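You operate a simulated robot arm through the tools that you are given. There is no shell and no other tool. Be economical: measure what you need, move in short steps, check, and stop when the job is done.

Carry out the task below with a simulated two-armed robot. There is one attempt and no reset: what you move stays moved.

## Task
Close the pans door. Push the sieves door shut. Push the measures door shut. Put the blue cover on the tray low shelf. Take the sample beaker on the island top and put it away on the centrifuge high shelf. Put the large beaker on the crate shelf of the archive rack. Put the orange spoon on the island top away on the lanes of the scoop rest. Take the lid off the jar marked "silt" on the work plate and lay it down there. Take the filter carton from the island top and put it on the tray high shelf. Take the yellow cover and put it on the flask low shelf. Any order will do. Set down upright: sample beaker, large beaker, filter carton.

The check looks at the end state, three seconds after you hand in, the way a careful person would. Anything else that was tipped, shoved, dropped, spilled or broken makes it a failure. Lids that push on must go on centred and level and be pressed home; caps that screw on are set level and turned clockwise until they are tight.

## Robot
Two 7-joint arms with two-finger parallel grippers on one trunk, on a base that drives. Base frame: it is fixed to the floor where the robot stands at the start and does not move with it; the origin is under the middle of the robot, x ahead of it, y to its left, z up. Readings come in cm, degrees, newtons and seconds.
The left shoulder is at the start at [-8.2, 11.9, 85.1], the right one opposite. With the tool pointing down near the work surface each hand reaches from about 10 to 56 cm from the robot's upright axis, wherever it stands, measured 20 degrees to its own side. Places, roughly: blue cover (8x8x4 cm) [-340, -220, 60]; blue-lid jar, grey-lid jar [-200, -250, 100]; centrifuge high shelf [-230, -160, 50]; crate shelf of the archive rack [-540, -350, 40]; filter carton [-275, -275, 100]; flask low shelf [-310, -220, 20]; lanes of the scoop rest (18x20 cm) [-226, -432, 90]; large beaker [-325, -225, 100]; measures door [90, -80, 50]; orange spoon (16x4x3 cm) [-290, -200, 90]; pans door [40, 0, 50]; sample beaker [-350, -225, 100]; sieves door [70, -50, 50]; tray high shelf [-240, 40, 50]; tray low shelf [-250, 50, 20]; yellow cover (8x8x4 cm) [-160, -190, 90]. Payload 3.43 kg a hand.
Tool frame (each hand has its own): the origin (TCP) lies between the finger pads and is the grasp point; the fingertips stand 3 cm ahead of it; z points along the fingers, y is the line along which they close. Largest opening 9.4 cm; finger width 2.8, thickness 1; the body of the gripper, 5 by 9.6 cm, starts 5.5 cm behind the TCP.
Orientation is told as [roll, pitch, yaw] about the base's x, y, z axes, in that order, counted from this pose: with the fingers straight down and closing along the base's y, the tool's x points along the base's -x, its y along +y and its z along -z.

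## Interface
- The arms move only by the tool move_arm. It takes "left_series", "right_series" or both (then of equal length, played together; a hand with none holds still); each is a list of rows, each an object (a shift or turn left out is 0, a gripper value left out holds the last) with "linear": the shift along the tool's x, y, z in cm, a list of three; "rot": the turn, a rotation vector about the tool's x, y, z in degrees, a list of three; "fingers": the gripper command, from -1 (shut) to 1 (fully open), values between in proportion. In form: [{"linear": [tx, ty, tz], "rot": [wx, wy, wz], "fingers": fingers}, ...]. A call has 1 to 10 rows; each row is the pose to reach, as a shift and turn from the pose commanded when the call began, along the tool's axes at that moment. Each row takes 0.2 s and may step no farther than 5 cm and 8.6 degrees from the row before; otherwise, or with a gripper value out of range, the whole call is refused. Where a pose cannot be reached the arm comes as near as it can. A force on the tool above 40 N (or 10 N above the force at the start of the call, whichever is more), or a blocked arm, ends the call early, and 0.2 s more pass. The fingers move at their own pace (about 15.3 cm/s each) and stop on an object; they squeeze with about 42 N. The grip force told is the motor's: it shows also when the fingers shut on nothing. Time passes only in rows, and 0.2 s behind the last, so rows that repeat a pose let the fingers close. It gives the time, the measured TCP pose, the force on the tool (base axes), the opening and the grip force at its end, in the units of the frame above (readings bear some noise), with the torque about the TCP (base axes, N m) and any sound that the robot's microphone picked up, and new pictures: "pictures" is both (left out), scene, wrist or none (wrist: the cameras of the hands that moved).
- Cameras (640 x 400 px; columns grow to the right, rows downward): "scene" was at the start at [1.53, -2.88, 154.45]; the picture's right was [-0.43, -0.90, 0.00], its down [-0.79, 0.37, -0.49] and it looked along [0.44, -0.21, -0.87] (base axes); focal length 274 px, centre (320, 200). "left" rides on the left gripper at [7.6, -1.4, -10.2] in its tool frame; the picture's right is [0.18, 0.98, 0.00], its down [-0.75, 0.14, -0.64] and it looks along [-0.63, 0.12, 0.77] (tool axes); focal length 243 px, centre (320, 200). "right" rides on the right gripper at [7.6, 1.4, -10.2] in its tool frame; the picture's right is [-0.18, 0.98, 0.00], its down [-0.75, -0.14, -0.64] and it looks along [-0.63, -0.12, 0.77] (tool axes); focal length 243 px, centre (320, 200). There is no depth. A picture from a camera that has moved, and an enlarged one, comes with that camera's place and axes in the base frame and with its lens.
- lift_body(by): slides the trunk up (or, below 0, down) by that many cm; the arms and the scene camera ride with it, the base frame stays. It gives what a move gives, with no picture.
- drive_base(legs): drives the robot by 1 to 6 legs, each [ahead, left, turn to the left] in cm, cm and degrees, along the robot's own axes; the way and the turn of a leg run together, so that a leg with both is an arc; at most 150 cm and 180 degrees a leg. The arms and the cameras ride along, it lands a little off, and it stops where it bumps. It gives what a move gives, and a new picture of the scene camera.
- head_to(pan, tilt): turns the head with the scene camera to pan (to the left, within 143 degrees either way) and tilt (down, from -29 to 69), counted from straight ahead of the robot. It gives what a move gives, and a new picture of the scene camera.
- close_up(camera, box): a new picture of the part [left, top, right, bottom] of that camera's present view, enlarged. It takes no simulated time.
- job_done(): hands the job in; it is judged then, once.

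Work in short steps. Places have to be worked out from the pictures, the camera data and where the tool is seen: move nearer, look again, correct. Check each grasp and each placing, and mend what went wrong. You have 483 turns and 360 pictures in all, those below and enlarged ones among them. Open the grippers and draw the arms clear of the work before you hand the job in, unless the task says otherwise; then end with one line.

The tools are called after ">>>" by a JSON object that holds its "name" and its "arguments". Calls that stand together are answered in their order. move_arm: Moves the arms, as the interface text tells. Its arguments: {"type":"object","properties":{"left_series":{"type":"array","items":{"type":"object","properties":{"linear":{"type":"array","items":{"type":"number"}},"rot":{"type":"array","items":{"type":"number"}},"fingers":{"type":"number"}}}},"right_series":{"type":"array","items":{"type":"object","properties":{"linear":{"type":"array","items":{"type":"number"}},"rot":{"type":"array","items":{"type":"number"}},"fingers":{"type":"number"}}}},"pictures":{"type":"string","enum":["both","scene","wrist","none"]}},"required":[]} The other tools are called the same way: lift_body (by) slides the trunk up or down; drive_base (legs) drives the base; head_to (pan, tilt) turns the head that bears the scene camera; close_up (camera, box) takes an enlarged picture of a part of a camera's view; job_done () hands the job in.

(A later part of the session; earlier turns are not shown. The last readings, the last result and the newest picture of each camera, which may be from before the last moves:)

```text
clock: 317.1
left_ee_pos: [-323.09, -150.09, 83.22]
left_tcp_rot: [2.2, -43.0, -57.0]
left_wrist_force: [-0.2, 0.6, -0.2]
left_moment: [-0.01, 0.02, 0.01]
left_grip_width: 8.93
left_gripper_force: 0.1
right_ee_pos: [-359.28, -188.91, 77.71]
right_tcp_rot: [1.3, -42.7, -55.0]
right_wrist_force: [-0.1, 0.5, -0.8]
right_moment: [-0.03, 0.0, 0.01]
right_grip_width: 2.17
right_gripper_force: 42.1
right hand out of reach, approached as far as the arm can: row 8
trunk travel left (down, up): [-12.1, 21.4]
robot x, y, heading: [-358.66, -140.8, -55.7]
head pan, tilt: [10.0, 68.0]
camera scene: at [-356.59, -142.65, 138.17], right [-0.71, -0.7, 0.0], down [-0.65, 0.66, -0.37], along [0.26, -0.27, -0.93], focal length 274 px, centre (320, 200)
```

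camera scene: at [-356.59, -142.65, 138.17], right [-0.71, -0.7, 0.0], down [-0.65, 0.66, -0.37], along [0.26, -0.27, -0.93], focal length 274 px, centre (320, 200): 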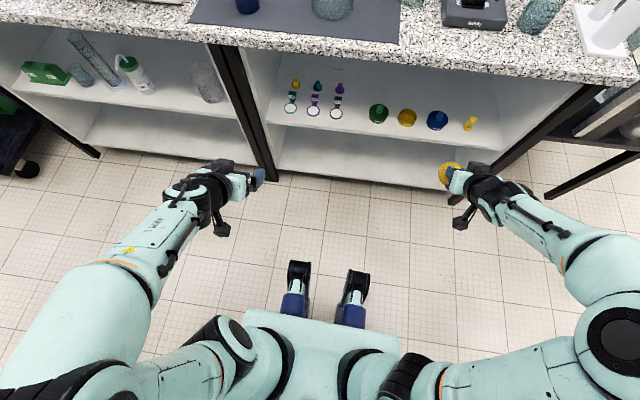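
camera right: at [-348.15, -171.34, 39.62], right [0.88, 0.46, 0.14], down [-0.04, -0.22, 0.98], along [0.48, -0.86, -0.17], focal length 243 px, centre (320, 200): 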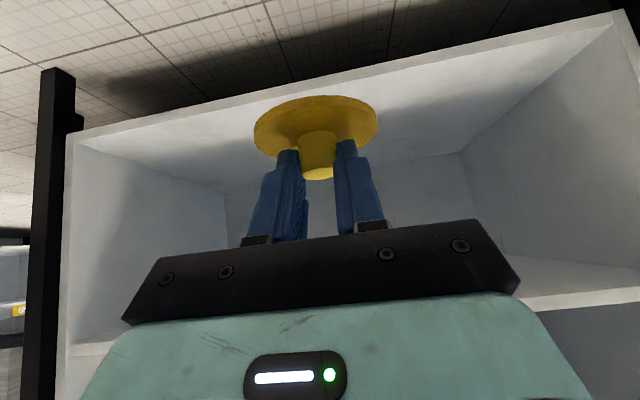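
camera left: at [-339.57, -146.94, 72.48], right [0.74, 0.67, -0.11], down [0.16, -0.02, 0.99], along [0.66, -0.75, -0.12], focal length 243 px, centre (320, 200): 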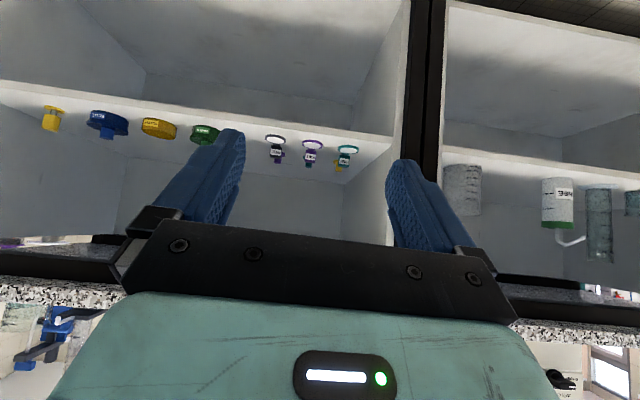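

Elbow is now properly outward. Lower the trunk and then the hand straight down.

>>> {"name": "lift_body", "arguments": {"by": -12}}

>>> {"name": "move_arm", "arguments": {"right_series": [{"linear": [3, 0, 3.3]}, {"linear": [6, 0, 6.6]}, {"linear": [9, 0, 9.9]}, {"linear": [12, 0, 13.2]}, {"linear": [15, 0, 16.5]}, {"linear": [18, 0, 19.6]}, {"linear": [21, 0, 22.8]}, {"linear": [24, 0, 26]}], "pictures": "both"}}

```text
clock: 318.6
left_ee_pos: [-323.09, -149.97, 71.1]
left_tcp_rot: [2.2, -43.2, -57.0]
left_wrist_force: [0.0, -0.3, -0.6]
left_moment: [-0.01, 0.0, 0.01]
left_grip_width: 8.96
left_gripper_force: 0.0
right_ee_pos: [-359.19, -189.17, 65.7]
right_tcp_rot: [1.6, -42.5, -55.0]
right_wrist_force: [0.2, -0.3, -0.1]
right_moment: [0.0, -0.01, -0.02]
right_grip_width: 2.15
right_gripper_force: 41.8
trunk travel left (down, up): [-0.1, 33.4]
robot x, y, heading: [-358.8, -140.99, -55.3]
head pan, tilt: [10.0, 68.0]
```

```text
clock: 320.4
left_ee_pos: [-323.01, -150.1, 71.12]
left_tcp_rot: [2.2, -43.0, -57.0]
left_wrist_force: [0.3, -0.4, 0.1]
left_moment: [0.03, 0.04, 0.0]
left_grip_width: 8.93
left_gripper_force: 0.0
right_ee_pos: [-351.95, -180.98, 40.4]
right_tcp_rot: [1.4, -42.5, -55.0]
right_wrist_force: [-0.4, -0.2, 0.0]
right_moment: [0.01, 0.01, -0.04]
right_grip_width: 2.15
right_gripper_force: 41.8
right hand out of reach, approached as far as the arm can: row 1, 3, 4, 5, 6, 7, 8
trunk travel left (down, up): [-0.1, 33.4]
robot x, y, heading: [-358.87, -140.51, -55.6]
head pan, tilt: [10.0, 68.0]
camera scene: at [-354.62, -145.49, 126.02], right [-0.71, -0.7, 0.0], down [-0.65, 0.66, -0.37], along [0.26, -0.27, -0.93], focal length 274 px, centre (320, 200)
camera right: at [-358.31, -170.02, 42.93], right [0.87, 0.46, 0.14], down [-0.06, -0.19, 0.98], along [0.48, -0.86, -0.14], focal length 243 px, centre (320, 200)
```

scene: 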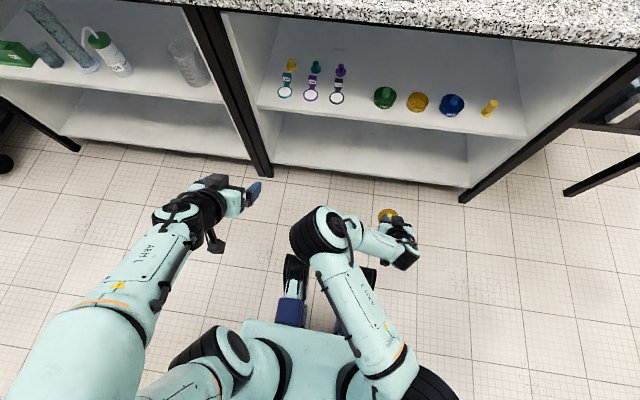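
right: 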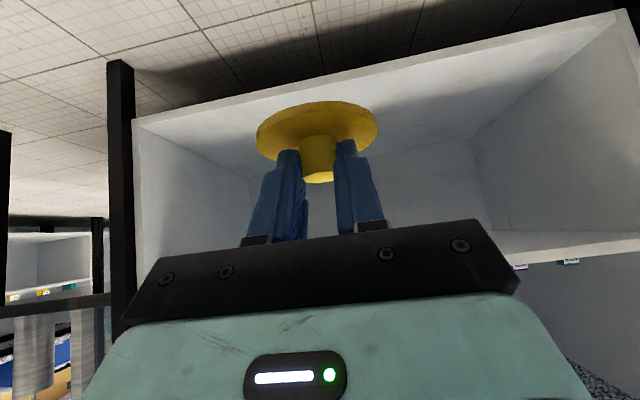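

The elbow folds inward on the way down. Go back up, then yaw the hand 35° to the left (elbow outward) before lowering.

>>> {"name": "move_arm", "arguments": {"right_series": [{"linear": [-3, -1, -3.3]}, {"linear": [-6, -2, -6.6]}, {"linear": [-9, -3, -9.9]}, {"linear": [-12, -5, -13.2]}, {"linear": [-15, -8, -16]}, {"linear": [-18, -11, -18]}, {"linear": [-20, -13, -20]}], "pictures": "none"}}

>>> {"name": "move_arm", "arguments": {"right_series": [{"rot": [-4.7, 0, -5.1]}, {"rot": [-9.4, 0, -10.2]}, {"rot": [-14.1, 0, -15.3]}, {"rot": [-18.8, 0, -20.4]}, {"rot": [-23.7, 0, -25.7]}], "pictures": "scene"}}

```text
refused: row 5 steps farther than a row can; nothing moved
```

```text
clock: 321.6
left_ee_pos: [-323.13, -150.12, 71.12]
left_tcp_rot: [2.2, -43.0, -57.0]
left_wrist_force: [0.3, 0.2, 0.3]
left_moment: [0.01, 0.0, -0.01]
left_grip_width: 8.92
left_gripper_force: 0.1
right_ee_pos: [-349.17, -177.23, 44.83]
right_tcp_rot: [1.3, -43.0, -19.9]
right_wrist_force: [-0.4, 1.0, -0.8]
right_moment: [0.0, -0.01, -0.01]
right_grip_width: 2.17
right_gripper_force: 42.2
right hand out of reach, approached as far as the arm can: row 1, 2, 3, 4, 5
trunk travel left (down, up): [-0.1, 33.4]
robot x, y, heading: [-359.18, -141.34, -55.6]
head pan, tilt: [10.0, 68.0]
camera scene: at [-354.62, -145.49, 126.02], right [-0.71, -0.7, 0.0], down [-0.65, 0.66, -0.37], along [0.26, -0.27, -0.93], focal length 274 px, centre (320, 200)
```

scene: 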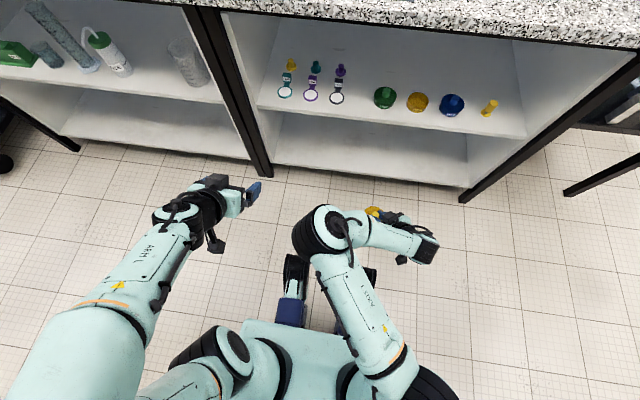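

With the elbow in, pointing the hand outward (right) may be natural. Yaw −70° and try lowering.

>>> {"name": "move_arm", "arguments": {"right_series": [{"rot": [5.3, 0, 5.7]}, {"rot": [10.6, 0, 11.4]}, {"rot": [15.9, 0, 17.1]}, {"rot": [21.2, 0, 22.8]}, {"rot": [26.5, 0, 28.5]}, {"rot": [31.8, 0, 34.2]}, {"rot": [37.1, 0, 39.9]}, {"rot": [42.4, 0, 45.6]}, {"rot": [47.5, 0, 51.5]}], "pictures": "none"}}

>>> {"name": "move_arm", "arguments": {"right_series": [{"linear": [2, 0, 2.2]}, {"linear": [4, 0, 4.4]}, {"linear": [6, 0, 6.6]}, {"linear": [8, 0, 8.8]}, {"linear": [10, 0, 11]}], "pictures": "scene"}}

```text
clock: 323.6
left_ee_pos: [-322.96, -150.06, 71.09]
left_tcp_rot: [2.2, -42.9, -57.0]
left_wrist_force: [0.3, 0.7, -0.5]
left_moment: [-0.03, 0.0, 0.02]
left_grip_width: 8.93
left_gripper_force: 0.0
right_ee_pos: [-349.09, -177.2, 44.9]
right_tcp_rot: [0.9, -41.9, -90.0]
right_wrist_force: [0.1, -0.4, -0.2]
right_moment: [0.03, 0.01, 0.0]
right_grip_width: 2.14
right_gripper_force: 42.0
trunk travel left (down, up): [-0.1, 33.4]
robot x, y, heading: [-359.08, -140.7, -55.4]
head pan, tilt: [10.0, 68.0]
```

```text
clock: 324.8
left_ee_pos: [-323.07, -150.07, 71.17]
left_tcp_rot: [2.2, -43.0, -57.1]
left_wrist_force: [0.1, 0.0, -0.2]
left_moment: [0.01, 0.02, 0.02]
left_grip_width: 8.95
left_gripper_force: 0.1
right_ee_pos: [-348.35, -176.36, 32.3]
right_tcp_rot: [1.1, -41.9, -89.8]
right_wrist_force: [-0.1, 0.5, -1.7]
right_moment: [0.01, 0.01, 0.02]
right_grip_width: 2.17
right_gripper_force: 41.8
right hand out of reach, approached as far as the arm can: row 5
trunk travel left (down, up): [-0.1, 33.4]
robot x, y, heading: [-359.16, -140.84, -55.5]
head pan, tilt: [10.0, 68.0]
camera scene: at [-354.62, -145.48, 126.02], right [-0.71, -0.7, 0.0], down [-0.65, 0.66, -0.37], along [0.26, -0.27, -0.93], focal length 274 px, centre (320, 200)
```

scene: 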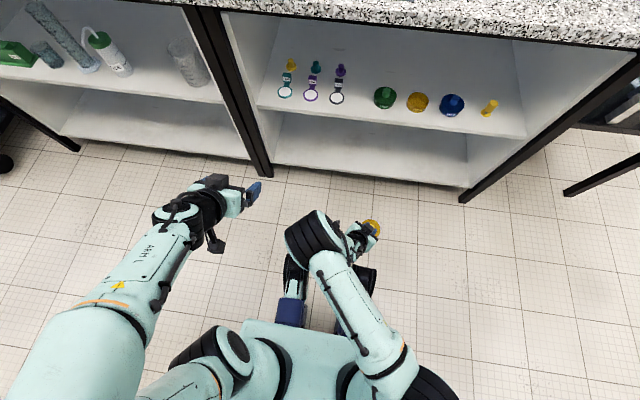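

Better. Extend 10 forward and 8 down.

>>> {"name": "move_arm", "arguments": {"right_series": [{"linear": [-1.5, 0, 1.4]}, {"linear": [-3, 0, 2.8]}, {"linear": [-5, 0, 5]}, {"linear": [-5, 0, 8]}, {"linear": [-3.6, 0, 10.3]}, {"linear": [-2.1, 0, 12.6]}], "pictures": "scene"}}

```text
clock: 326.2
left_ee_pos: [-323.06, -150.04, 71.06]
left_tcp_rot: [2.2, -43.0, -56.9]
left_wrist_force: [0.7, -0.1, 0.2]
left_moment: [0.0, -0.01, -0.03]
left_grip_width: 8.95
left_gripper_force: 0.1
right_ee_pos: [-347.09, -181.59, 34.36]
right_tcp_rot: [1.0, -41.9, -89.8]
right_wrist_force: [-0.7, -0.5, 0.0]
right_moment: [0.01, -0.03, 0.0]
right_grip_width: 2.14
right_gripper_force: 42.0
right hand out of reach, approached as far as the arm can: row 1, 2, 3, 4, 5, 6
trunk travel left (down, up): [-0.1, 33.4]
robot x, y, heading: [-358.96, -140.87, -55.4]
head pan, tilt: [10.0, 68.0]
camera scene: at [-354.62, -145.49, 126.02], right [-0.71, -0.7, 0.0], down [-0.65, 0.66, -0.37], along [0.26, -0.27, -0.93], focal length 274 px, centre (320, 200)
```

scene: 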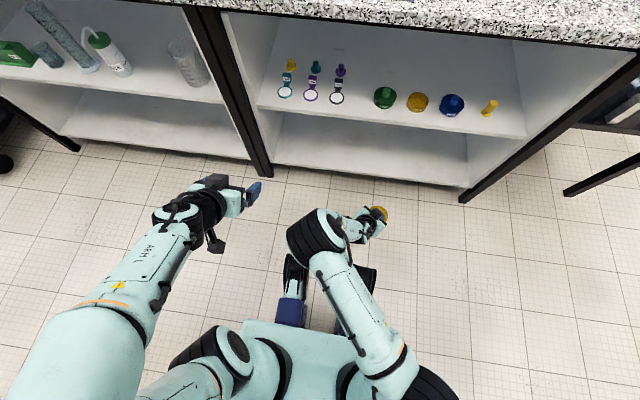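

Test what the free left arm can do at low height: extend ahead and lower it.

>>> {"name": "move_arm", "arguments": {"left_series": [{"linear": [-3, 0, 3]}, {"linear": [-6, 0, 6]}, {"linear": [-5.5, 0, 9.5]}, {"linear": [-2.5, 0, 13]}, {"linear": [0.5, 0, 16.5]}, {"linear": [3.5, 0, 20]}, {"linear": [6.5, 0, 23.5]}, {"linear": [9.5, 0, 27]}, {"linear": [12.5, 0, 30.5]}, {"linear": [15.5, 0, 34]}], "pictures": "scene"}}

```text
clock: 328.4
left_ee_pos: [-315.47, -158.92, 35.64]
left_tcp_rot: [2.3, -43.1, -56.9]
left_wrist_force: [0.4, -0.4, 0.9]
left_moment: [0.04, 0.06, -0.03]
left_grip_width: 8.95
left_gripper_force: 0.0
right_ee_pos: [-347.08, -181.55, 34.38]
right_tcp_rot: [1.1, -41.9, -90.0]
right_wrist_force: [0.0, 0.5, 0.0]
right_moment: [0.0, -0.02, -0.01]
right_grip_width: 2.15
right_gripper_force: 41.5
trunk travel left (down, up): [-0.1, 33.4]
robot x, y, heading: [-358.75, -141.21, -55.6]
head pan, tilt: [10.0, 68.0]
camera scene: at [-354.62, -145.46, 126.02], right [-0.71, -0.7, 0.0], down [-0.65, 0.66, -0.37], along [0.26, -0.27, -0.93], focal length 274 px, centre (320, 200)
```

scene: 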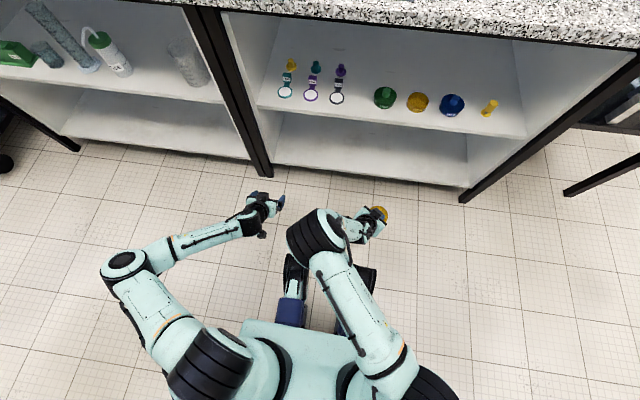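

Left arm reaches low easily with elbow out; the right arm is in a bad branch. Raise right and reset its posture (pitch to 0, yaw back) before trying again.

>>> {"name": "move_arm", "arguments": {"right_series": [{"linear": [-2.7, 0, -3], "rot": [-5, 0, -5]}, {"linear": [-5.4, -1, -6], "rot": [-10, 0, -10]}, {"linear": [-8.1, -2, -9], "rot": [-15, 0, -15]}, {"linear": [-10.8, -3, -12], "rot": [-20, 0, -20]}, {"linear": [-13.5, -4, -15], "rot": [-25, 0, -25]}, {"linear": [-16.2, -5, -18], "rot": [-25, 0, -25]}, {"linear": [-18.9, -6, -21], "rot": [-25, 0, -25]}, {"linear": [-21.6, -7, -24], "rot": [-25, 0, -25]}], "pictures": "none"}}

>>> {"name": "lift_body", "arguments": {"by": 20}}

>>> {"name": "move_arm", "arguments": {"right_series": [{"rot": [0, 7, 0]}, {"rot": [0, 14, 0]}, {"rot": [0, 21, 0]}, {"rot": [0, 28, 0]}, {"rot": [0, 35, 0]}, {"rot": [0, 42, 0]}], "pictures": "scene"}}

```text
clock: 330.2
left_ee_pos: [-315.71, -159.1, 35.43]
left_tcp_rot: [2.2, -43.1, -57.0]
left_wrist_force: [1.0, 0.2, -0.2]
left_moment: [-0.03, 0.02, -0.04]
left_grip_width: 8.92
left_gripper_force: 0.0
right_ee_pos: [-354.82, -181.57, 67.16]
right_tcp_rot: [3.1, -42.7, -56.0]
right_wrist_force: [-0.2, -0.9, 0.5]
right_moment: [0.04, 0.0, 0.05]
right_grip_width: 2.19
right_gripper_force: 41.7
trunk travel left (down, up): [-0.1, 33.4]
robot x, y, heading: [-358.75, -140.9, -55.6]
head pan, tilt: [10.0, 68.0]
```

```text
clock: 332.4
left_ee_pos: [-315.6, -159.26, 55.52]
left_tcp_rot: [2.3, -43.0, -57.0]
left_wrist_force: [0.8, 0.9, 0.9]
left_moment: [-0.01, -0.04, -0.02]
left_grip_width: 8.94
left_gripper_force: 0.0
right_ee_pos: [-354.49, -181.52, 87.11]
right_tcp_rot: [3.4, -42.8, -56.0]
right_wrist_force: [0.9, -0.4, -0.5]
right_moment: [-0.01, 0.0, -0.02]
right_grip_width: 2.14
right_gripper_force: 42.2
trunk travel left (down, up): [-20.1, 13.4]
robot x, y, heading: [-358.91, -141.13, -55.4]
head pan, tilt: [10.0, 68.0]
```

```text
clock: 333.8
left_ee_pos: [-315.53, -159.37, 55.69]
left_tcp_rot: [2.2, -43.0, -57.0]
left_wrist_force: [-0.3, -0.4, -0.6]
left_moment: [0.02, -0.02, 0.01]
left_grip_width: 8.9
left_gripper_force: 0.0
right_ee_pos: [-354.33, -181.48, 86.93]
right_tcp_rot: [2.5, -0.8, -53.9]
right_wrist_force: [-0.9, -0.1, 0.2]
right_moment: [0.01, 0.01, -0.01]
right_grip_width: 2.17
right_gripper_force: 42.2
trunk travel left (down, up): [-20.1, 13.4]
robot x, y, heading: [-358.68, -140.83, -55.5]
head pan, tilt: [10.0, 68.0]
camera scene: at [-357.25, -141.61, 146.19], right [-0.71, -0.7, 0.0], down [-0.65, 0.66, -0.37], along [0.26, -0.27, -0.93], focal length 274 px, centre (320, 200)
```

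scene: 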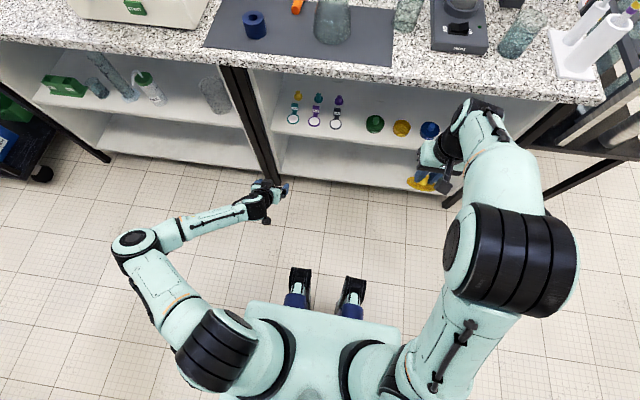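

Right elbow is up high; try folding the hand back close to the hip (tool down) to bring the elbow down/out.

>>> {"name": "move_arm", "arguments": {"right_series": [{"linear": [3, -2, 2]}, {"linear": [6, -4, 5]}, {"linear": [9, -6, 8]}, {"linear": [12, -8, 11]}, {"linear": [15, -9, 14]}, {"linear": [17, -10, 18]}, {"linear": [19, -10, 22]}], "pictures": "scene"}}

```text
clock: 335.4
left_ee_pos: [-315.59, -159.34, 55.69]
left_tcp_rot: [2.1, -43.0, -57.0]
left_wrist_force: [-0.2, 0.1, 0.1]
left_moment: [-0.01, -0.01, -0.02]
left_grip_width: 8.92
left_gripper_force: 0.0
right_ee_pos: [-368.61, -172.87, 70.48]
right_tcp_rot: [2.4, -0.9, -53.8]
right_wrist_force: [0.5, 0.5, -0.9]
right_moment: [-0.02, 0.03, -0.01]
right_grip_width: 2.15
right_gripper_force: 41.3
right hand out of reach, approached as far as the arm can: row 6, 7
trunk travel left (down, up): [-20.1, 13.4]
robot x, y, heading: [-358.86, -141.33, -55.5]
head pan, tilt: [10.0, 68.0]
camera scene: at [-357.28, -141.59, 146.19], right [-0.71, -0.7, 0.0], down [-0.65, 0.66, -0.37], along [0.26, -0.27, -0.93], focal length 274 px, centre (320, 200)
```

scene: 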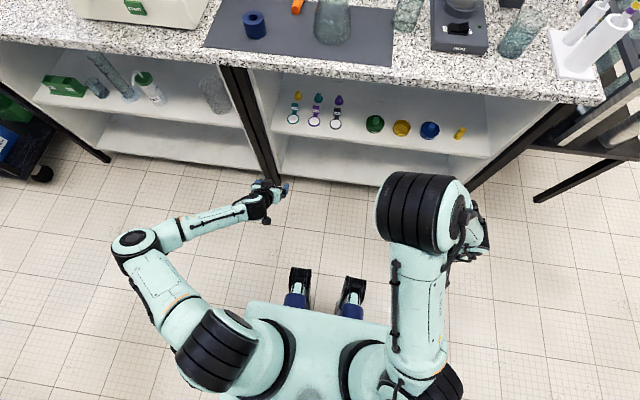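

One more attempt: extend out to the right-front, pitch −42 with the hand yawed inward 25°, then lower.

>>> {"name": "move_arm", "arguments": {"right_series": [{"linear": [-4, -1, -1]}, {"linear": [-8, -2, -2]}, {"linear": [-12, -3, -3]}, {"linear": [-16, -4, -4], "rot": [0, 0, -8]}, {"linear": [-18, -6, -4], "rot": [0, 0, -16]}, {"linear": [-18, -8, -4], "rot": [0, 0, -25]}], "pictures": "none"}}

>>> {"name": "move_arm", "arguments": {"right_series": [{"rot": [0, -7, 0]}, {"rot": [0, -14, 0]}, {"rot": [0, -21, 0]}, {"rot": [0, -28, 0]}, {"rot": [0, -35, 0]}, {"rot": [0, -41.5, 0]}, {"linear": [2, 0, 2.2], "rot": [0, -41.5, 0]}, {"linear": [4, 0, 4.4], "rot": [0, -41.5, 0]}, {"linear": [6, 0, 6.6], "rot": [0, -41.5, 0]}], "pictures": "scene"}}

```text
refused: row 6 steps farther than a row can; nothing moved
```

```text
clock: 337.4
left_ee_pos: [-315.54, -159.39, 55.71]
left_tcp_rot: [2.2, -42.9, -57.0]
left_wrist_force: [-0.5, 0.4, -0.2]
left_moment: [0.01, 0.01, 0.01]
left_grip_width: 8.94
left_gripper_force: 0.0
right_ee_pos: [-359.78, -175.14, 65.58]
right_tcp_rot: [3.3, -42.4, -56.1]
right_wrist_force: [-0.3, -0.6, 0.7]
right_moment: [-0.01, 0.0, 0.02]
right_grip_width: 2.16
right_gripper_force: 42.2
right hand out of reach, approached as far as the arm can: row 3, 4, 5, 6, 7, 8, 9
trunk travel left (down, up): [-20.1, 13.4]
robot x, y, heading: [-358.72, -141.0, -55.7]
head pan, tilt: [10.0, 68.0]
camera scene: at [-357.31, -141.59, 146.19], right [-0.71, -0.7, 0.0], down [-0.65, 0.66, -0.37], along [0.26, -0.27, -0.93], focal length 274 px, centre (320, 200)
```

scene: 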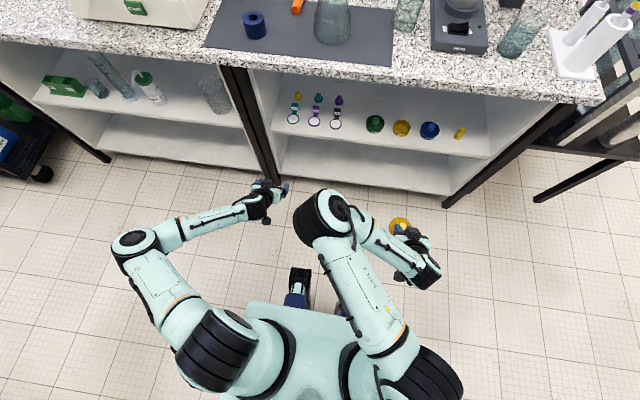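

Elbow flips inward again. Try stretching the arm out to the side first to reset the branch.

>>> {"name": "move_arm", "arguments": {"right_series": [{"linear": [0.5, -3.2, -0.5], "rot": [5.1, 0, 5.5]}, {"linear": [1, -6.4, -1], "rot": [10.2, 0, 11]}, {"linear": [1.5, -9.6, -1.5], "rot": [15.3, 0, 16.5]}, {"linear": [2, -12.8, -2], "rot": [20.4, 0, 22]}, {"linear": [2.5, -16, -2.5], "rot": [25.5, 0, 27.5]}, {"linear": [3, -19.2, -3], "rot": [30.6, 0, 33]}, {"linear": [3.5, -22.4, -3.5], "rot": [35.7, 0, 38.5]}, {"linear": [4, -26, -4], "rot": [40.7, 0, 44]}, {"linear": [4.5, -29.5, -4.5], "rot": [40.7, 0, 44]}, {"linear": [5, -33, -5], "rot": [40.7, 0, 44]}], "pictures": "scene"}}

```text
clock: 339.6
left_ee_pos: [-315.6, -159.32, 55.8]
left_tcp_rot: [2.2, -43.0, -57.1]
left_wrist_force: [0.1, 0.1, -0.3]
left_moment: [0.0, -0.03, 0.02]
left_grip_width: 8.87
left_gripper_force: 0.0
right_ee_pos: [-376.2, -180.21, 72.37]
right_tcp_rot: [1.2, -40.4, -114.6]
right_wrist_force: [-0.3, 0.6, 0.0]
right_moment: [0.02, -0.03, 0.03]
right_grip_width: 2.15
right_gripper_force: 42.1
right hand out of reach, approached as far as the arm can: row 1, 2, 3, 4, 5, 6, 7, 8, 9, 10
trunk travel left (down, up): [-20.1, 13.4]
robot x, y, heading: [-358.83, -140.77, -55.5]
head pan, tilt: [10.0, 68.0]
camera scene: at [-357.42, -141.64, 146.2], right [-0.71, -0.7, 0.0], down [-0.65, 0.66, -0.37], along [0.26, -0.27, -0.93], focal length 274 px, centre (320, 200)
```

scene: 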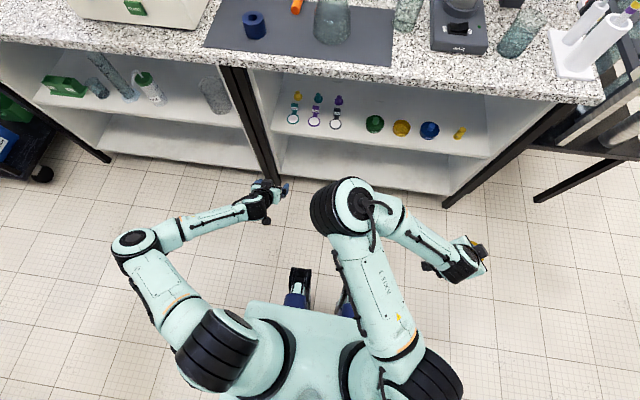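

Right arm won't go low. I'll set the yellow cover on the free front strip of the island top and re-grasp it with the left hand. Raise trunk and look.

>>> {"name": "lift_body", "arguments": {"by": 13.3}}

>>> {"name": "move_arm", "arguments": {"right_series": [{"linear": [-3, 0, -3], "rot": [-5, 0, -5.5]}, {"linear": [-6, 0, -6], "rot": [-10, 0, -11]}, {"linear": [-9, 0, -9], "rot": [-15, 0, -16.5]}, {"linear": [-12, 0, -12], "rot": [-20, 0, -22]}, {"linear": [-15, 0, -15], "rot": [-25, 0, -27.5]}, {"linear": [-17, 0, -17], "rot": [-30, 0, -33]}, {"linear": [-17, 0, -17], "rot": [-35, 0, -38.5]}, {"linear": [-17, 0, -17], "rot": [-40, 0, -43]}], "left_series": [{"linear": [-3, 0, -3]}, {"linear": [-6, 0, -6]}, {"linear": [-9, 0, -9]}, {"linear": [-12, 0, -12]}, {"linear": [-15, 0, -15]}, {"linear": [-18, 0, -18]}, {"linear": [-18, 0, -18]}, {"linear": [-18, 0, -18]}], "pictures": "none"}}

>>> {"name": "head_to", "arguments": {"pan": -15, "tilt": 45}}

```text
clock: 341.2
left_ee_pos: [-315.44, -159.22, 69.0]
left_tcp_rot: [1.8, -42.9, -57.0]
left_wrist_force: [-0.3, 0.6, 0.3]
left_moment: [0.01, 0.02, -0.01]
left_grip_width: 8.9
left_gripper_force: 0.0
right_ee_pos: [-372.02, -186.41, 89.59]
right_tcp_rot: [8.9, -43.6, -119.8]
right_wrist_force: [-0.2, 0.8, 0.0]
right_moment: [-0.01, 0.0, 0.01]
right_grip_width: 2.15
right_gripper_force: 41.4
trunk travel left (down, up): [-33.4, 0.1]
robot x, y, heading: [-359.13, -141.11, -55.5]
head pan, tilt: [10.0, 68.0]
```

```text
clock: 343.0
left_ee_pos: [-315.42, -160.26, 94.8]
left_tcp_rot: [2.0, -42.8, -57.0]
left_wrist_force: [-0.1, -0.3, -0.1]
left_moment: [-0.01, -0.03, 0.02]
left_grip_width: 8.97
left_gripper_force: 0.1
right_ee_pos: [-374.7, -185.89, 113.47]
right_tcp_rot: [3.8, -48.9, -57.5]
right_wrist_force: [0.1, -0.6, 0.7]
right_moment: [-0.01, 0.0, 0.02]
right_grip_width: 2.15
right_gripper_force: 42.2
right hand out of reach, approached as far as the arm can: row 1, 2
trunk travel left (down, up): [-33.4, 0.1]
robot x, y, heading: [-358.8, -140.93, -55.5]
head pan, tilt: [10.0, 68.0]
```

```text
clock: 343.9
left_ee_pos: [-315.42, -160.23, 94.84]
left_tcp_rot: [1.9, -42.9, -57.0]
left_wrist_force: [-0.7, 0.3, 0.5]
left_moment: [0.01, 0.03, 0.01]
left_grip_width: 8.91
left_gripper_force: 0.0
right_ee_pos: [-374.63, -185.9, 113.55]
right_tcp_rot: [3.8, -48.9, -57.7]
right_wrist_force: [-0.6, -0.5, -0.5]
right_moment: [0.01, 0.03, 0.01]
right_grip_width: 2.15
right_gripper_force: 41.9
trunk travel left (down, up): [-33.4, 0.1]
robot x, y, heading: [-358.78, -140.95, -55.7]
head pan, tilt: [-15.0, 45.0]
camera scene: at [-358.71, -144.98, 162.7], right [-0.94, -0.33, 0.0], down [-0.24, 0.67, -0.71], along [0.24, -0.67, -0.71], focal length 274 px, centre (320, 200)
```

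scene: 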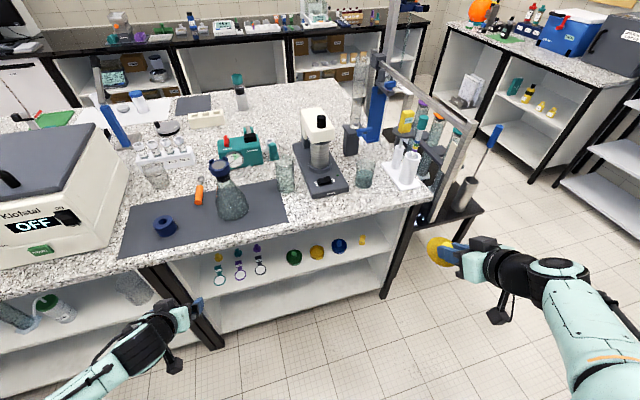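

Natural posture again, and I can see everything. Raise left hand, fix right pitch to −40, and drive closer: 20 ahead, 15 right.

>>> {"name": "move_arm", "arguments": {"right_series": [{"rot": [1.1, 2.8, 0]}, {"rot": [2.2, 5.6, 0]}, {"rot": [3.3, 8.5, 0]}, {"rot": [3.3, 8.5, 0]}], "left_series": [{"linear": [-1, 0, -4]}, {"linear": [-2, 0, -8]}, {"linear": [-3, 0, -12]}, {"linear": [-4, 0, -16]}], "pictures": "none"}}

>>> {"name": "drive_base", "arguments": {"legs": [[18, -15, 2.5]]}}

```text
clock: 344.9
left_ee_pos: [-319.87, -153.84, 109.18]
left_tcp_rot: [1.9, -42.8, -57.1]
left_wrist_force: [0.5, -0.3, -0.6]
left_moment: [0.02, 0.0, 0.0]
left_grip_width: 8.95
left_gripper_force: 0.1
right_ee_pos: [-374.68, -185.99, 113.36]
right_tcp_rot: [0.1, -40.4, -57.2]
right_wrist_force: [0.5, 0.9, -0.7]
right_moment: [0.03, -0.02, -0.01]
right_grip_width: 2.15
right_gripper_force: 41.7
trunk travel left (down, up): [-33.4, 0.1]
robot x, y, heading: [-358.86, -141.08, -55.6]
head pan, tilt: [-15.0, 45.0]
```

```text
clock: 346.9
left_ee_pos: [-321.66, -175.31, 109.17]
left_tcp_rot: [1.9, -42.8, -54.4]
left_wrist_force: [0.7, 0.5, -0.1]
left_moment: [-0.02, -0.02, 0.0]
left_grip_width: 8.94
left_gripper_force: 0.1
right_ee_pos: [-375.04, -209.74, 113.48]
right_tcp_rot: [0.2, -40.4, -54.5]
right_wrist_force: [1.0, 0.4, -0.2]
right_moment: [0.01, 0.02, 0.0]
right_grip_width: 2.13
right_gripper_force: 42.5
trunk travel left (down, up): [-33.4, 0.1]
robot x, y, heading: [-361.03, -164.13, -52.7]
head pan, tilt: [-15.0, 45.0]
camera scene: at [-360.96, -168.12, 162.7], right [-0.93, -0.38, 0.0], down [-0.27, 0.65, -0.71], along [0.27, -0.66, -0.71], focal length 274 px, centre (320, 200)
```

scene: 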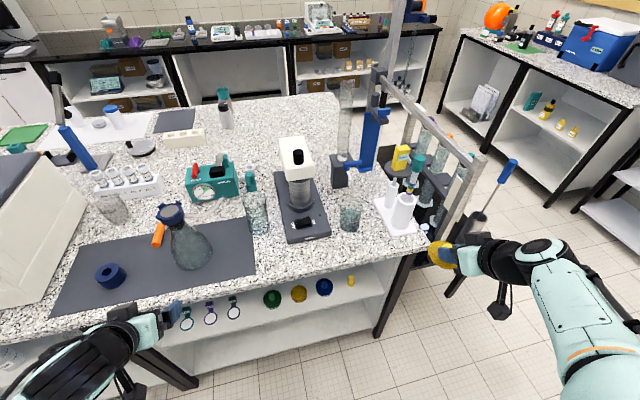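

Move the right hand left 19 (outside the edge), then forward 17.7 and down over the strip at (-348,-214.5).

>>> {"name": "move_arm", "arguments": {"right_series": [{"linear": [0, 4.8, 0]}, {"linear": [0, 9.6, 0]}, {"linear": [0, 14.4, 0]}, {"linear": [0, 19.2, 0]}, {"linear": [-3.4, 19.2, 2.9]}, {"linear": [-6.8, 19.2, 5.8]}, {"linear": [-10.2, 19.2, 8.7]}, {"linear": [-13.5, 19.2, 11.5]}], "pictures": "none"}}

>>> {"name": "move_arm", "arguments": {"right_series": [{"linear": [3, 0, 3.5]}, {"linear": [6, 0, 7]}, {"linear": [9, 0, 10.6]}], "pictures": "both"}}

```text
clock: 348.7
left_ee_pos: [-321.53, -175.37, 109.25]
left_tcp_rot: [1.8, -42.8, -54.3]
left_wrist_force: [0.0, 0.4, -0.4]
left_moment: [0.02, -0.03, 0.0]
left_grip_width: 8.93
left_gripper_force: 0.0
right_ee_pos: [-349.28, -213.15, 113.72]
right_tcp_rot: [0.3, -40.5, -54.6]
right_wrist_force: [0.8, 0.8, -0.4]
right_moment: [0.0, 0.03, 0.0]
right_grip_width: 2.17
right_gripper_force: 41.5
trunk travel left (down, up): [-33.4, 0.1]
robot x, y, heading: [-361.21, -164.17, -52.9]
head pan, tilt: [-15.0, 45.0]
```

```text
clock: 349.5
left_ee_pos: [-321.63, -175.37, 109.09]
left_tcp_rot: [1.9, -42.9, -54.4]
left_wrist_force: [0.6, 0.8, -0.6]
left_moment: [0.05, 0.0, 0.02]
left_grip_width: 8.96
left_gripper_force: 0.0
right_ee_pos: [-349.38, -213.03, 99.53]
right_tcp_rot: [0.2, -40.5, -54.6]
right_wrist_force: [0.3, 0.1, -0.6]
right_moment: [0.0, 0.01, -0.01]
right_grip_width: 2.15
right_gripper_force: 41.8
trunk travel left (down, up): [-33.4, 0.1]
robot x, y, heading: [-361.31, -164.16, -52.8]
head pan, tilt: [-15.0, 45.0]
camera scene: at [-360.93, -168.19, 162.71], right [-0.93, -0.38, 0.0], down [-0.27, 0.66, -0.71], along [0.27, -0.65, -0.71], focal length 274 px, centre (320, 200)
camera right: at [-355.53, -202.07, 102.45], right [0.88, 0.46, 0.12], down [-0.03, -0.21, 0.98], along [0.47, -0.86, -0.17], focal length 243 px, centre (320, 200)
```

scene: 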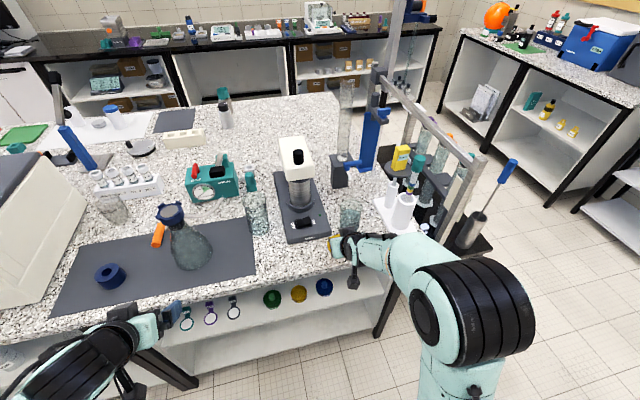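
right: 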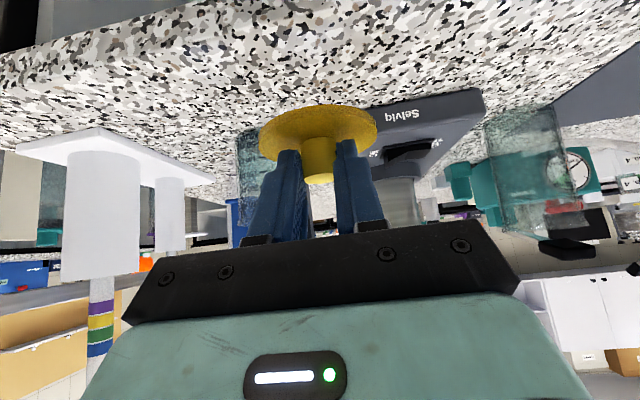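

Clear around. Lower the final 5 cm to the surface.

>>> {"name": "move_arm", "arguments": {"right_series": [{"linear": [1.9, 0, 2.3]}, {"linear": [2.7, 0, 3.2]}, {"linear": [3.1, 0, 3.7]}, {"linear": [3.4, 0, 4]}, {"linear": [3.7, 0, 4.4]}], "pictures": "wrist"}}

```text
clock: 350.7
left_ee_pos: [-321.77, -175.33, 109.17]
left_tcp_rot: [1.8, -42.9, -54.4]
left_wrist_force: [0.6, -0.3, -0.6]
left_moment: [-0.02, 0.0, -0.03]
left_grip_width: 8.93
left_gripper_force: 0.1
right_ee_pos: [-349.06, -213.04, 94.03]
right_tcp_rot: [0.3, -40.7, -54.7]
right_wrist_force: [-4.4, 1.4, 17.6]
right_moment: [0.11, 0.19, 0.02]
right_grip_width: 2.16
right_gripper_force: 41.7
right hand out of reach, approached as far as the arm can: row 1
trunk travel left (down, up): [-33.4, 0.1]
robot x, y, heading: [-361.29, -164.12, -52.9]
head pan, tilt: [-15.0, 45.0]
camera right: at [-355.21, -202.04, 96.92], right [0.88, 0.46, 0.12], down [-0.03, -0.21, 0.98], along [0.47, -0.86, -0.17], focal length 243 px, centre (320, 200)
```

right: 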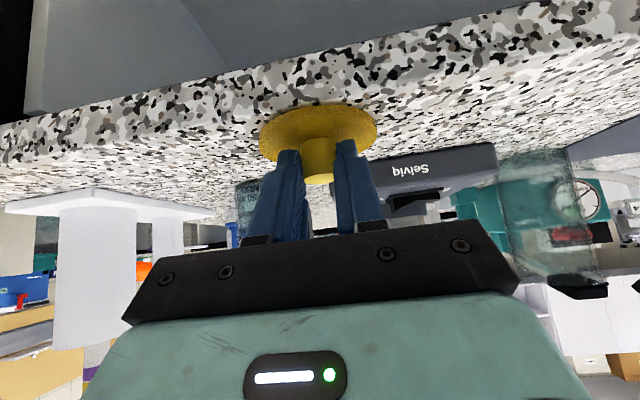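

Seated. Release and retreat up-back.

>>> {"name": "move_arm", "arguments": {"right_series": [{"linear": [0, 0, -0.2], "fingers": 0}, {"linear": [0, 0, -0.2], "fingers": 0.3}, {"linear": [0, 0, -4]}, {"linear": [0, 0, -8.5]}, {"linear": [1, -2, -13]}, {"linear": [2, -6, -16]}, {"linear": [3, -10, -18]}, {"linear": [3, -14.5, -18]}], "pictures": "scene"}}

```text
refused: row 5 steps farther than a row can; nothing moved
```

>>> {"name": "move_arm", "arguments": {"right_series": [{"linear": [0, 0, -0.2], "fingers": 0}, {"linear": [0, 0, -0.2], "fingers": 0.3}, {"linear": [0, 0, -4]}, {"linear": [0, 0, -8.5]}, {"linear": [1, -1, -12.5]}, {"linear": [2, -4, -15]}, {"linear": [3, -8, -17]}, {"linear": [3, -12.5, -18]}], "pictures": "scene"}}

```text
clock: 352.5
left_ee_pos: [-321.71, -175.33, 109.21]
left_tcp_rot: [1.9, -42.8, -54.3]
left_wrist_force: [0.4, 0.1, -0.1]
left_moment: [-0.06, 0.01, -0.01]
left_grip_width: 8.89
left_gripper_force: 0.0
right_ee_pos: [-367.37, -209.18, 105.43]
right_tcp_rot: [0.0, -40.4, -53.9]
right_wrist_force: [-2.2, -1.1, -1.1]
right_moment: [-0.02, -0.26, 0.14]
right_grip_width: 6.13
right_gripper_force: 0.1
trunk travel left (down, up): [-33.4, 0.1]
robot x, y, heading: [-361.8, -163.88, -53.1]
head pan, tilt: [-15.0, 45.0]
camera scene: at [-361.04, -168.16, 162.71], right [-0.93, -0.38, 0.0], down [-0.27, 0.66, -0.71], along [0.27, -0.65, -0.71], focal length 274 px, centre (320, 200)
```

scene: 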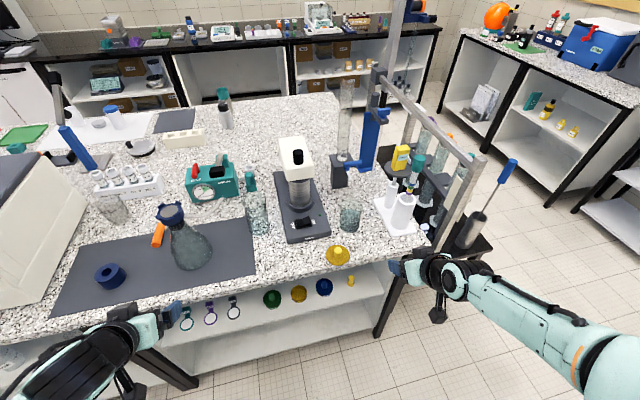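

Yellow cover sits on the strip. Raise the right hand away, level the left's roll, and shift the robot right 16 so the left hand can take it.

>>> {"name": "move_arm", "arguments": {"right_series": [{"linear": [-1, 0, -3.5]}, {"linear": [-2, 0, -7]}, {"linear": [-2.7, 0, -11]}], "left_series": [{"rot": [1, 0, 0]}, {"rot": [1.9, 0, 0]}, {"rot": [1.9, 0, 0], "fingers": 0}], "pictures": "none"}}

>>> {"name": "drive_base", "arguments": {"legs": [[0, -15, 0]]}}

```text
clock: 353.3
left_ee_pos: [-321.47, -175.13, 109.09]
left_tcp_rot: [0.0, -42.8, -54.3]
left_wrist_force: [-0.2, -0.5, -0.3]
left_moment: [0.04, -0.02, 0.01]
left_grip_width: 4.68
left_gripper_force: 0.0
right_ee_pos: [-370.36, -204.87, 115.8]
right_tcp_rot: [0.1, -40.3, -54.5]
right_wrist_force: [0.2, 0.2, -0.3]
right_moment: [-0.01, 0.03, 0.0]
right_grip_width: 6.11
right_gripper_force: 0.1
trunk travel left (down, up): [-33.4, 0.1]
robot x, y, heading: [-361.31, -164.0, -52.8]
head pan, tilt: [-15.0, 45.0]
```

```text
clock: 355.2
left_ee_pos: [-333.2, -183.98, 109.15]
left_tcp_rot: [-0.1, -42.9, -54.2]
left_wrist_force: [-0.3, 0.1, -0.6]
left_moment: [0.03, 0.02, -0.04]
left_grip_width: 4.7
left_gripper_force: 0.1
right_ee_pos: [-381.88, -213.82, 115.77]
right_tcp_rot: [0.2, -40.5, -54.4]
right_wrist_force: [-0.1, -0.1, 0.8]
right_moment: [0.01, -0.02, 0.02]
right_grip_width: 6.12
right_gripper_force: 0.1
trunk travel left (down, up): [-33.4, 0.1]
robot x, y, heading: [-373.1, -172.88, -52.7]
head pan, tilt: [-15.0, 45.0]
camera scene: at [-372.6, -177.0, 162.71], right [-0.93, -0.38, 0.0], down [-0.27, 0.65, -0.71], along [0.27, -0.65, -0.71], focal length 274 px, centre (320, 200)
```

scene: 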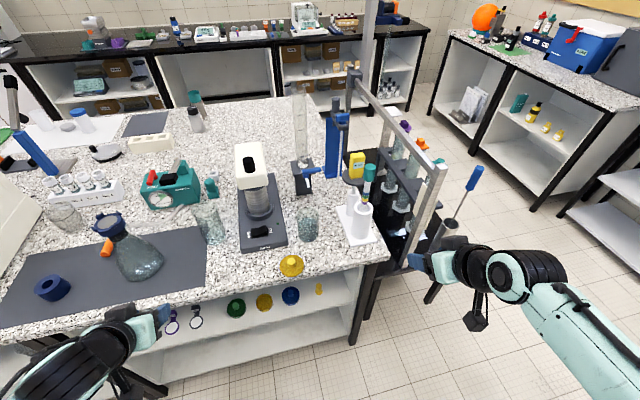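

Move left hand over: right 30, then forward/down toward the yellow knob.

>>> {"name": "move_arm", "arguments": {"left_series": [{"linear": [0, -4.3, 0]}, {"linear": [0, -8.6, 0]}, {"linear": [0, -12.9, 0]}, {"linear": [0, -17.2, 0]}, {"linear": [0, -21.5, 0]}, {"linear": [0, -25.8, 0]}, {"linear": [0, -29.9, 0]}, {"linear": [-0.5, -29.9, 4.5]}, {"linear": [-1, -29.9, 9]}, {"linear": [-1.2, -29.9, 13.4]}], "pictures": "both"}}

```text
clock: 357.4
left_ee_pos: [-351.48, -209.93, 99.79]
left_tcp_rot: [-0.1, -42.8, -54.2]
left_wrist_force: [-0.1, -0.1, -0.6]
left_moment: [-0.02, -0.01, -0.02]
left_grip_width: 4.7
left_gripper_force: 0.1
right_ee_pos: [-382.0, -213.91, 115.81]
right_tcp_rot: [0.2, -40.4, -54.4]
right_wrist_force: [0.8, -0.3, 0.2]
right_moment: [-0.01, -0.02, -0.03]
right_grip_width: 6.11
right_gripper_force: 0.0
trunk travel left (down, up): [-33.4, 0.1]
robot x, y, heading: [-372.89, -173.08, -52.4]
head pan, tilt: [-15.0, 45.0]
camera scene: at [-372.58, -177.06, 162.71], right [-0.93, -0.38, 0.0], down [-0.27, 0.65, -0.71], along [0.27, -0.65, -0.71], focal length 274 px, centre (320, 200)
camera left: at [-360.01, -200.59, 102.07], right [0.72, 0.68, -0.13], down [0.18, -0.01, 0.98], along [0.67, -0.73, -0.13], focal length 243 px, centre (320, 200)
```

scene: 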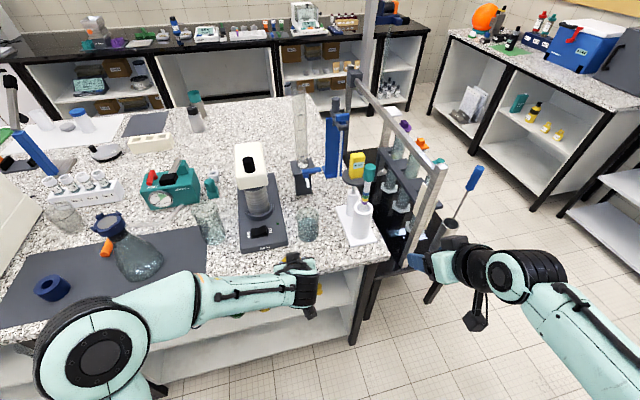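
left: 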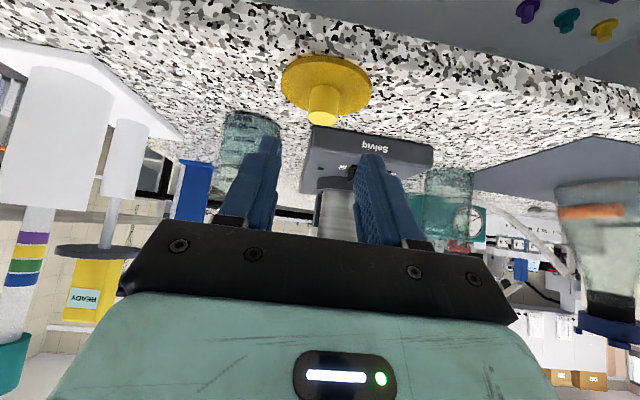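

Knob aligned. Close in and grip.

>>> {"name": "move_arm", "arguments": {"left_series": [{"linear": [0.7, 0, 3.5]}, {"linear": [1.1, 0, 5.8]}, {"linear": [1.25, 0, 6.7]}, {"linear": [1.25, 0, 6.7], "fingers": -1}, {"linear": [1.25, 0, 6.7]}, {"linear": [1.25, 0, 6.7]}], "pictures": "wrist"}}

```text
clock: 358.8
left_ee_pos: [-349.61, -212.46, 94.24]
left_tcp_rot: [-0.1, -42.7, -54.1]
left_wrist_force: [0.1, -0.3, 1.9]
left_moment: [-0.04, -0.04, -0.02]
left_grip_width: 2.14
left_gripper_force: 42.1
right_ee_pos: [-381.85, -213.83, 115.6]
right_tcp_rot: [0.2, -40.4, -54.4]
right_wrist_force: [-0.2, -0.1, 0.2]
right_moment: [0.02, 0.02, 0.02]
right_grip_width: 6.13
right_gripper_force: 0.1
trunk travel left (down, up): [-33.4, 0.1]
robot x, y, heading: [-372.83, -172.68, -52.6]
head pan, tilt: [-15.0, 45.0]
camera left: at [-358.07, -203.18, 96.5], right [0.72, 0.68, -0.13], down [0.18, -0.01, 0.98], along [0.67, -0.73, -0.13], focal length 243 px, centre (320, 200)
```

left: 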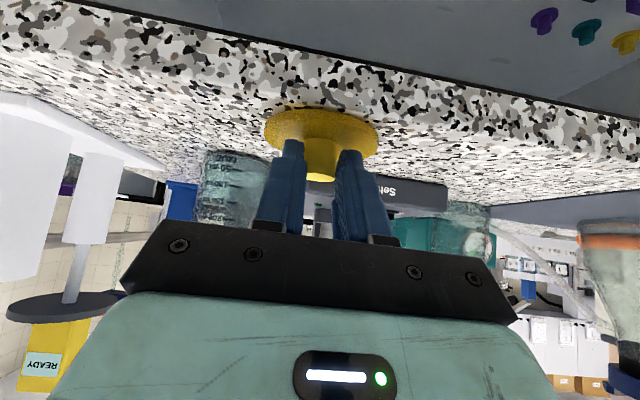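

Gripped. Lift, retreat, and swing left to lateral ≈+20.

>>> {"name": "move_arm", "arguments": {"left_series": [{"linear": [-2, 0, -2.2]}, {"linear": [-4.1, 0, -4.4]}, {"linear": [-0.9, 0, -7.4]}, {"linear": [2.3, 0, -10.4]}, {"linear": [5.5, 2, -13.4]}, {"linear": [8, 5, -15.5]}, {"linear": [9, 9.5, -16.5]}, {"linear": [9, 14.4, -16.5]}, {"linear": [9, 19.3, -16.5]}, {"linear": [9, 24.2, -16.5]}], "pictures": "scene"}}

```text
clock: 361.0
left_ee_pos: [-337.28, -187.3, 103.3]
left_tcp_rot: [-0.2, -42.7, -54.1]
left_wrist_force: [0.8, 0.8, 0.2]
left_moment: [-0.03, 0.07, 0.0]
left_grip_width: 2.17
left_gripper_force: 41.7
left hand out of reach, approached as far as the arm can: row 7, 8, 9, 10
right_ee_pos: [-381.9, -213.75, 115.8]
right_tcp_rot: [0.2, -40.4, -54.3]
right_wrist_force: [-0.5, 0.4, 0.6]
right_moment: [0.0, 0.01, 0.01]
right_grip_width: 6.13
right_gripper_force: 0.0
trunk travel left (down, up): [-33.4, 0.1]
robot x, y, heading: [-372.72, -172.68, -52.9]
head pan, tilt: [-15.0, 45.0]
camera scene: at [-372.56, -176.85, 162.71], right [-0.93, -0.38, 0.0], down [-0.27, 0.65, -0.71], along [0.27, -0.65, -0.71], focal length 274 px, centre (320, 200)
```

scene: 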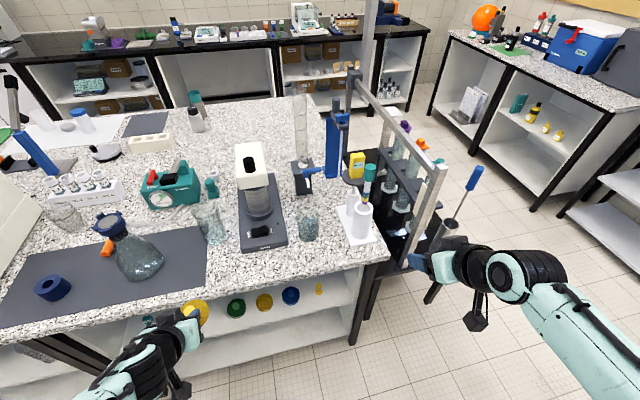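

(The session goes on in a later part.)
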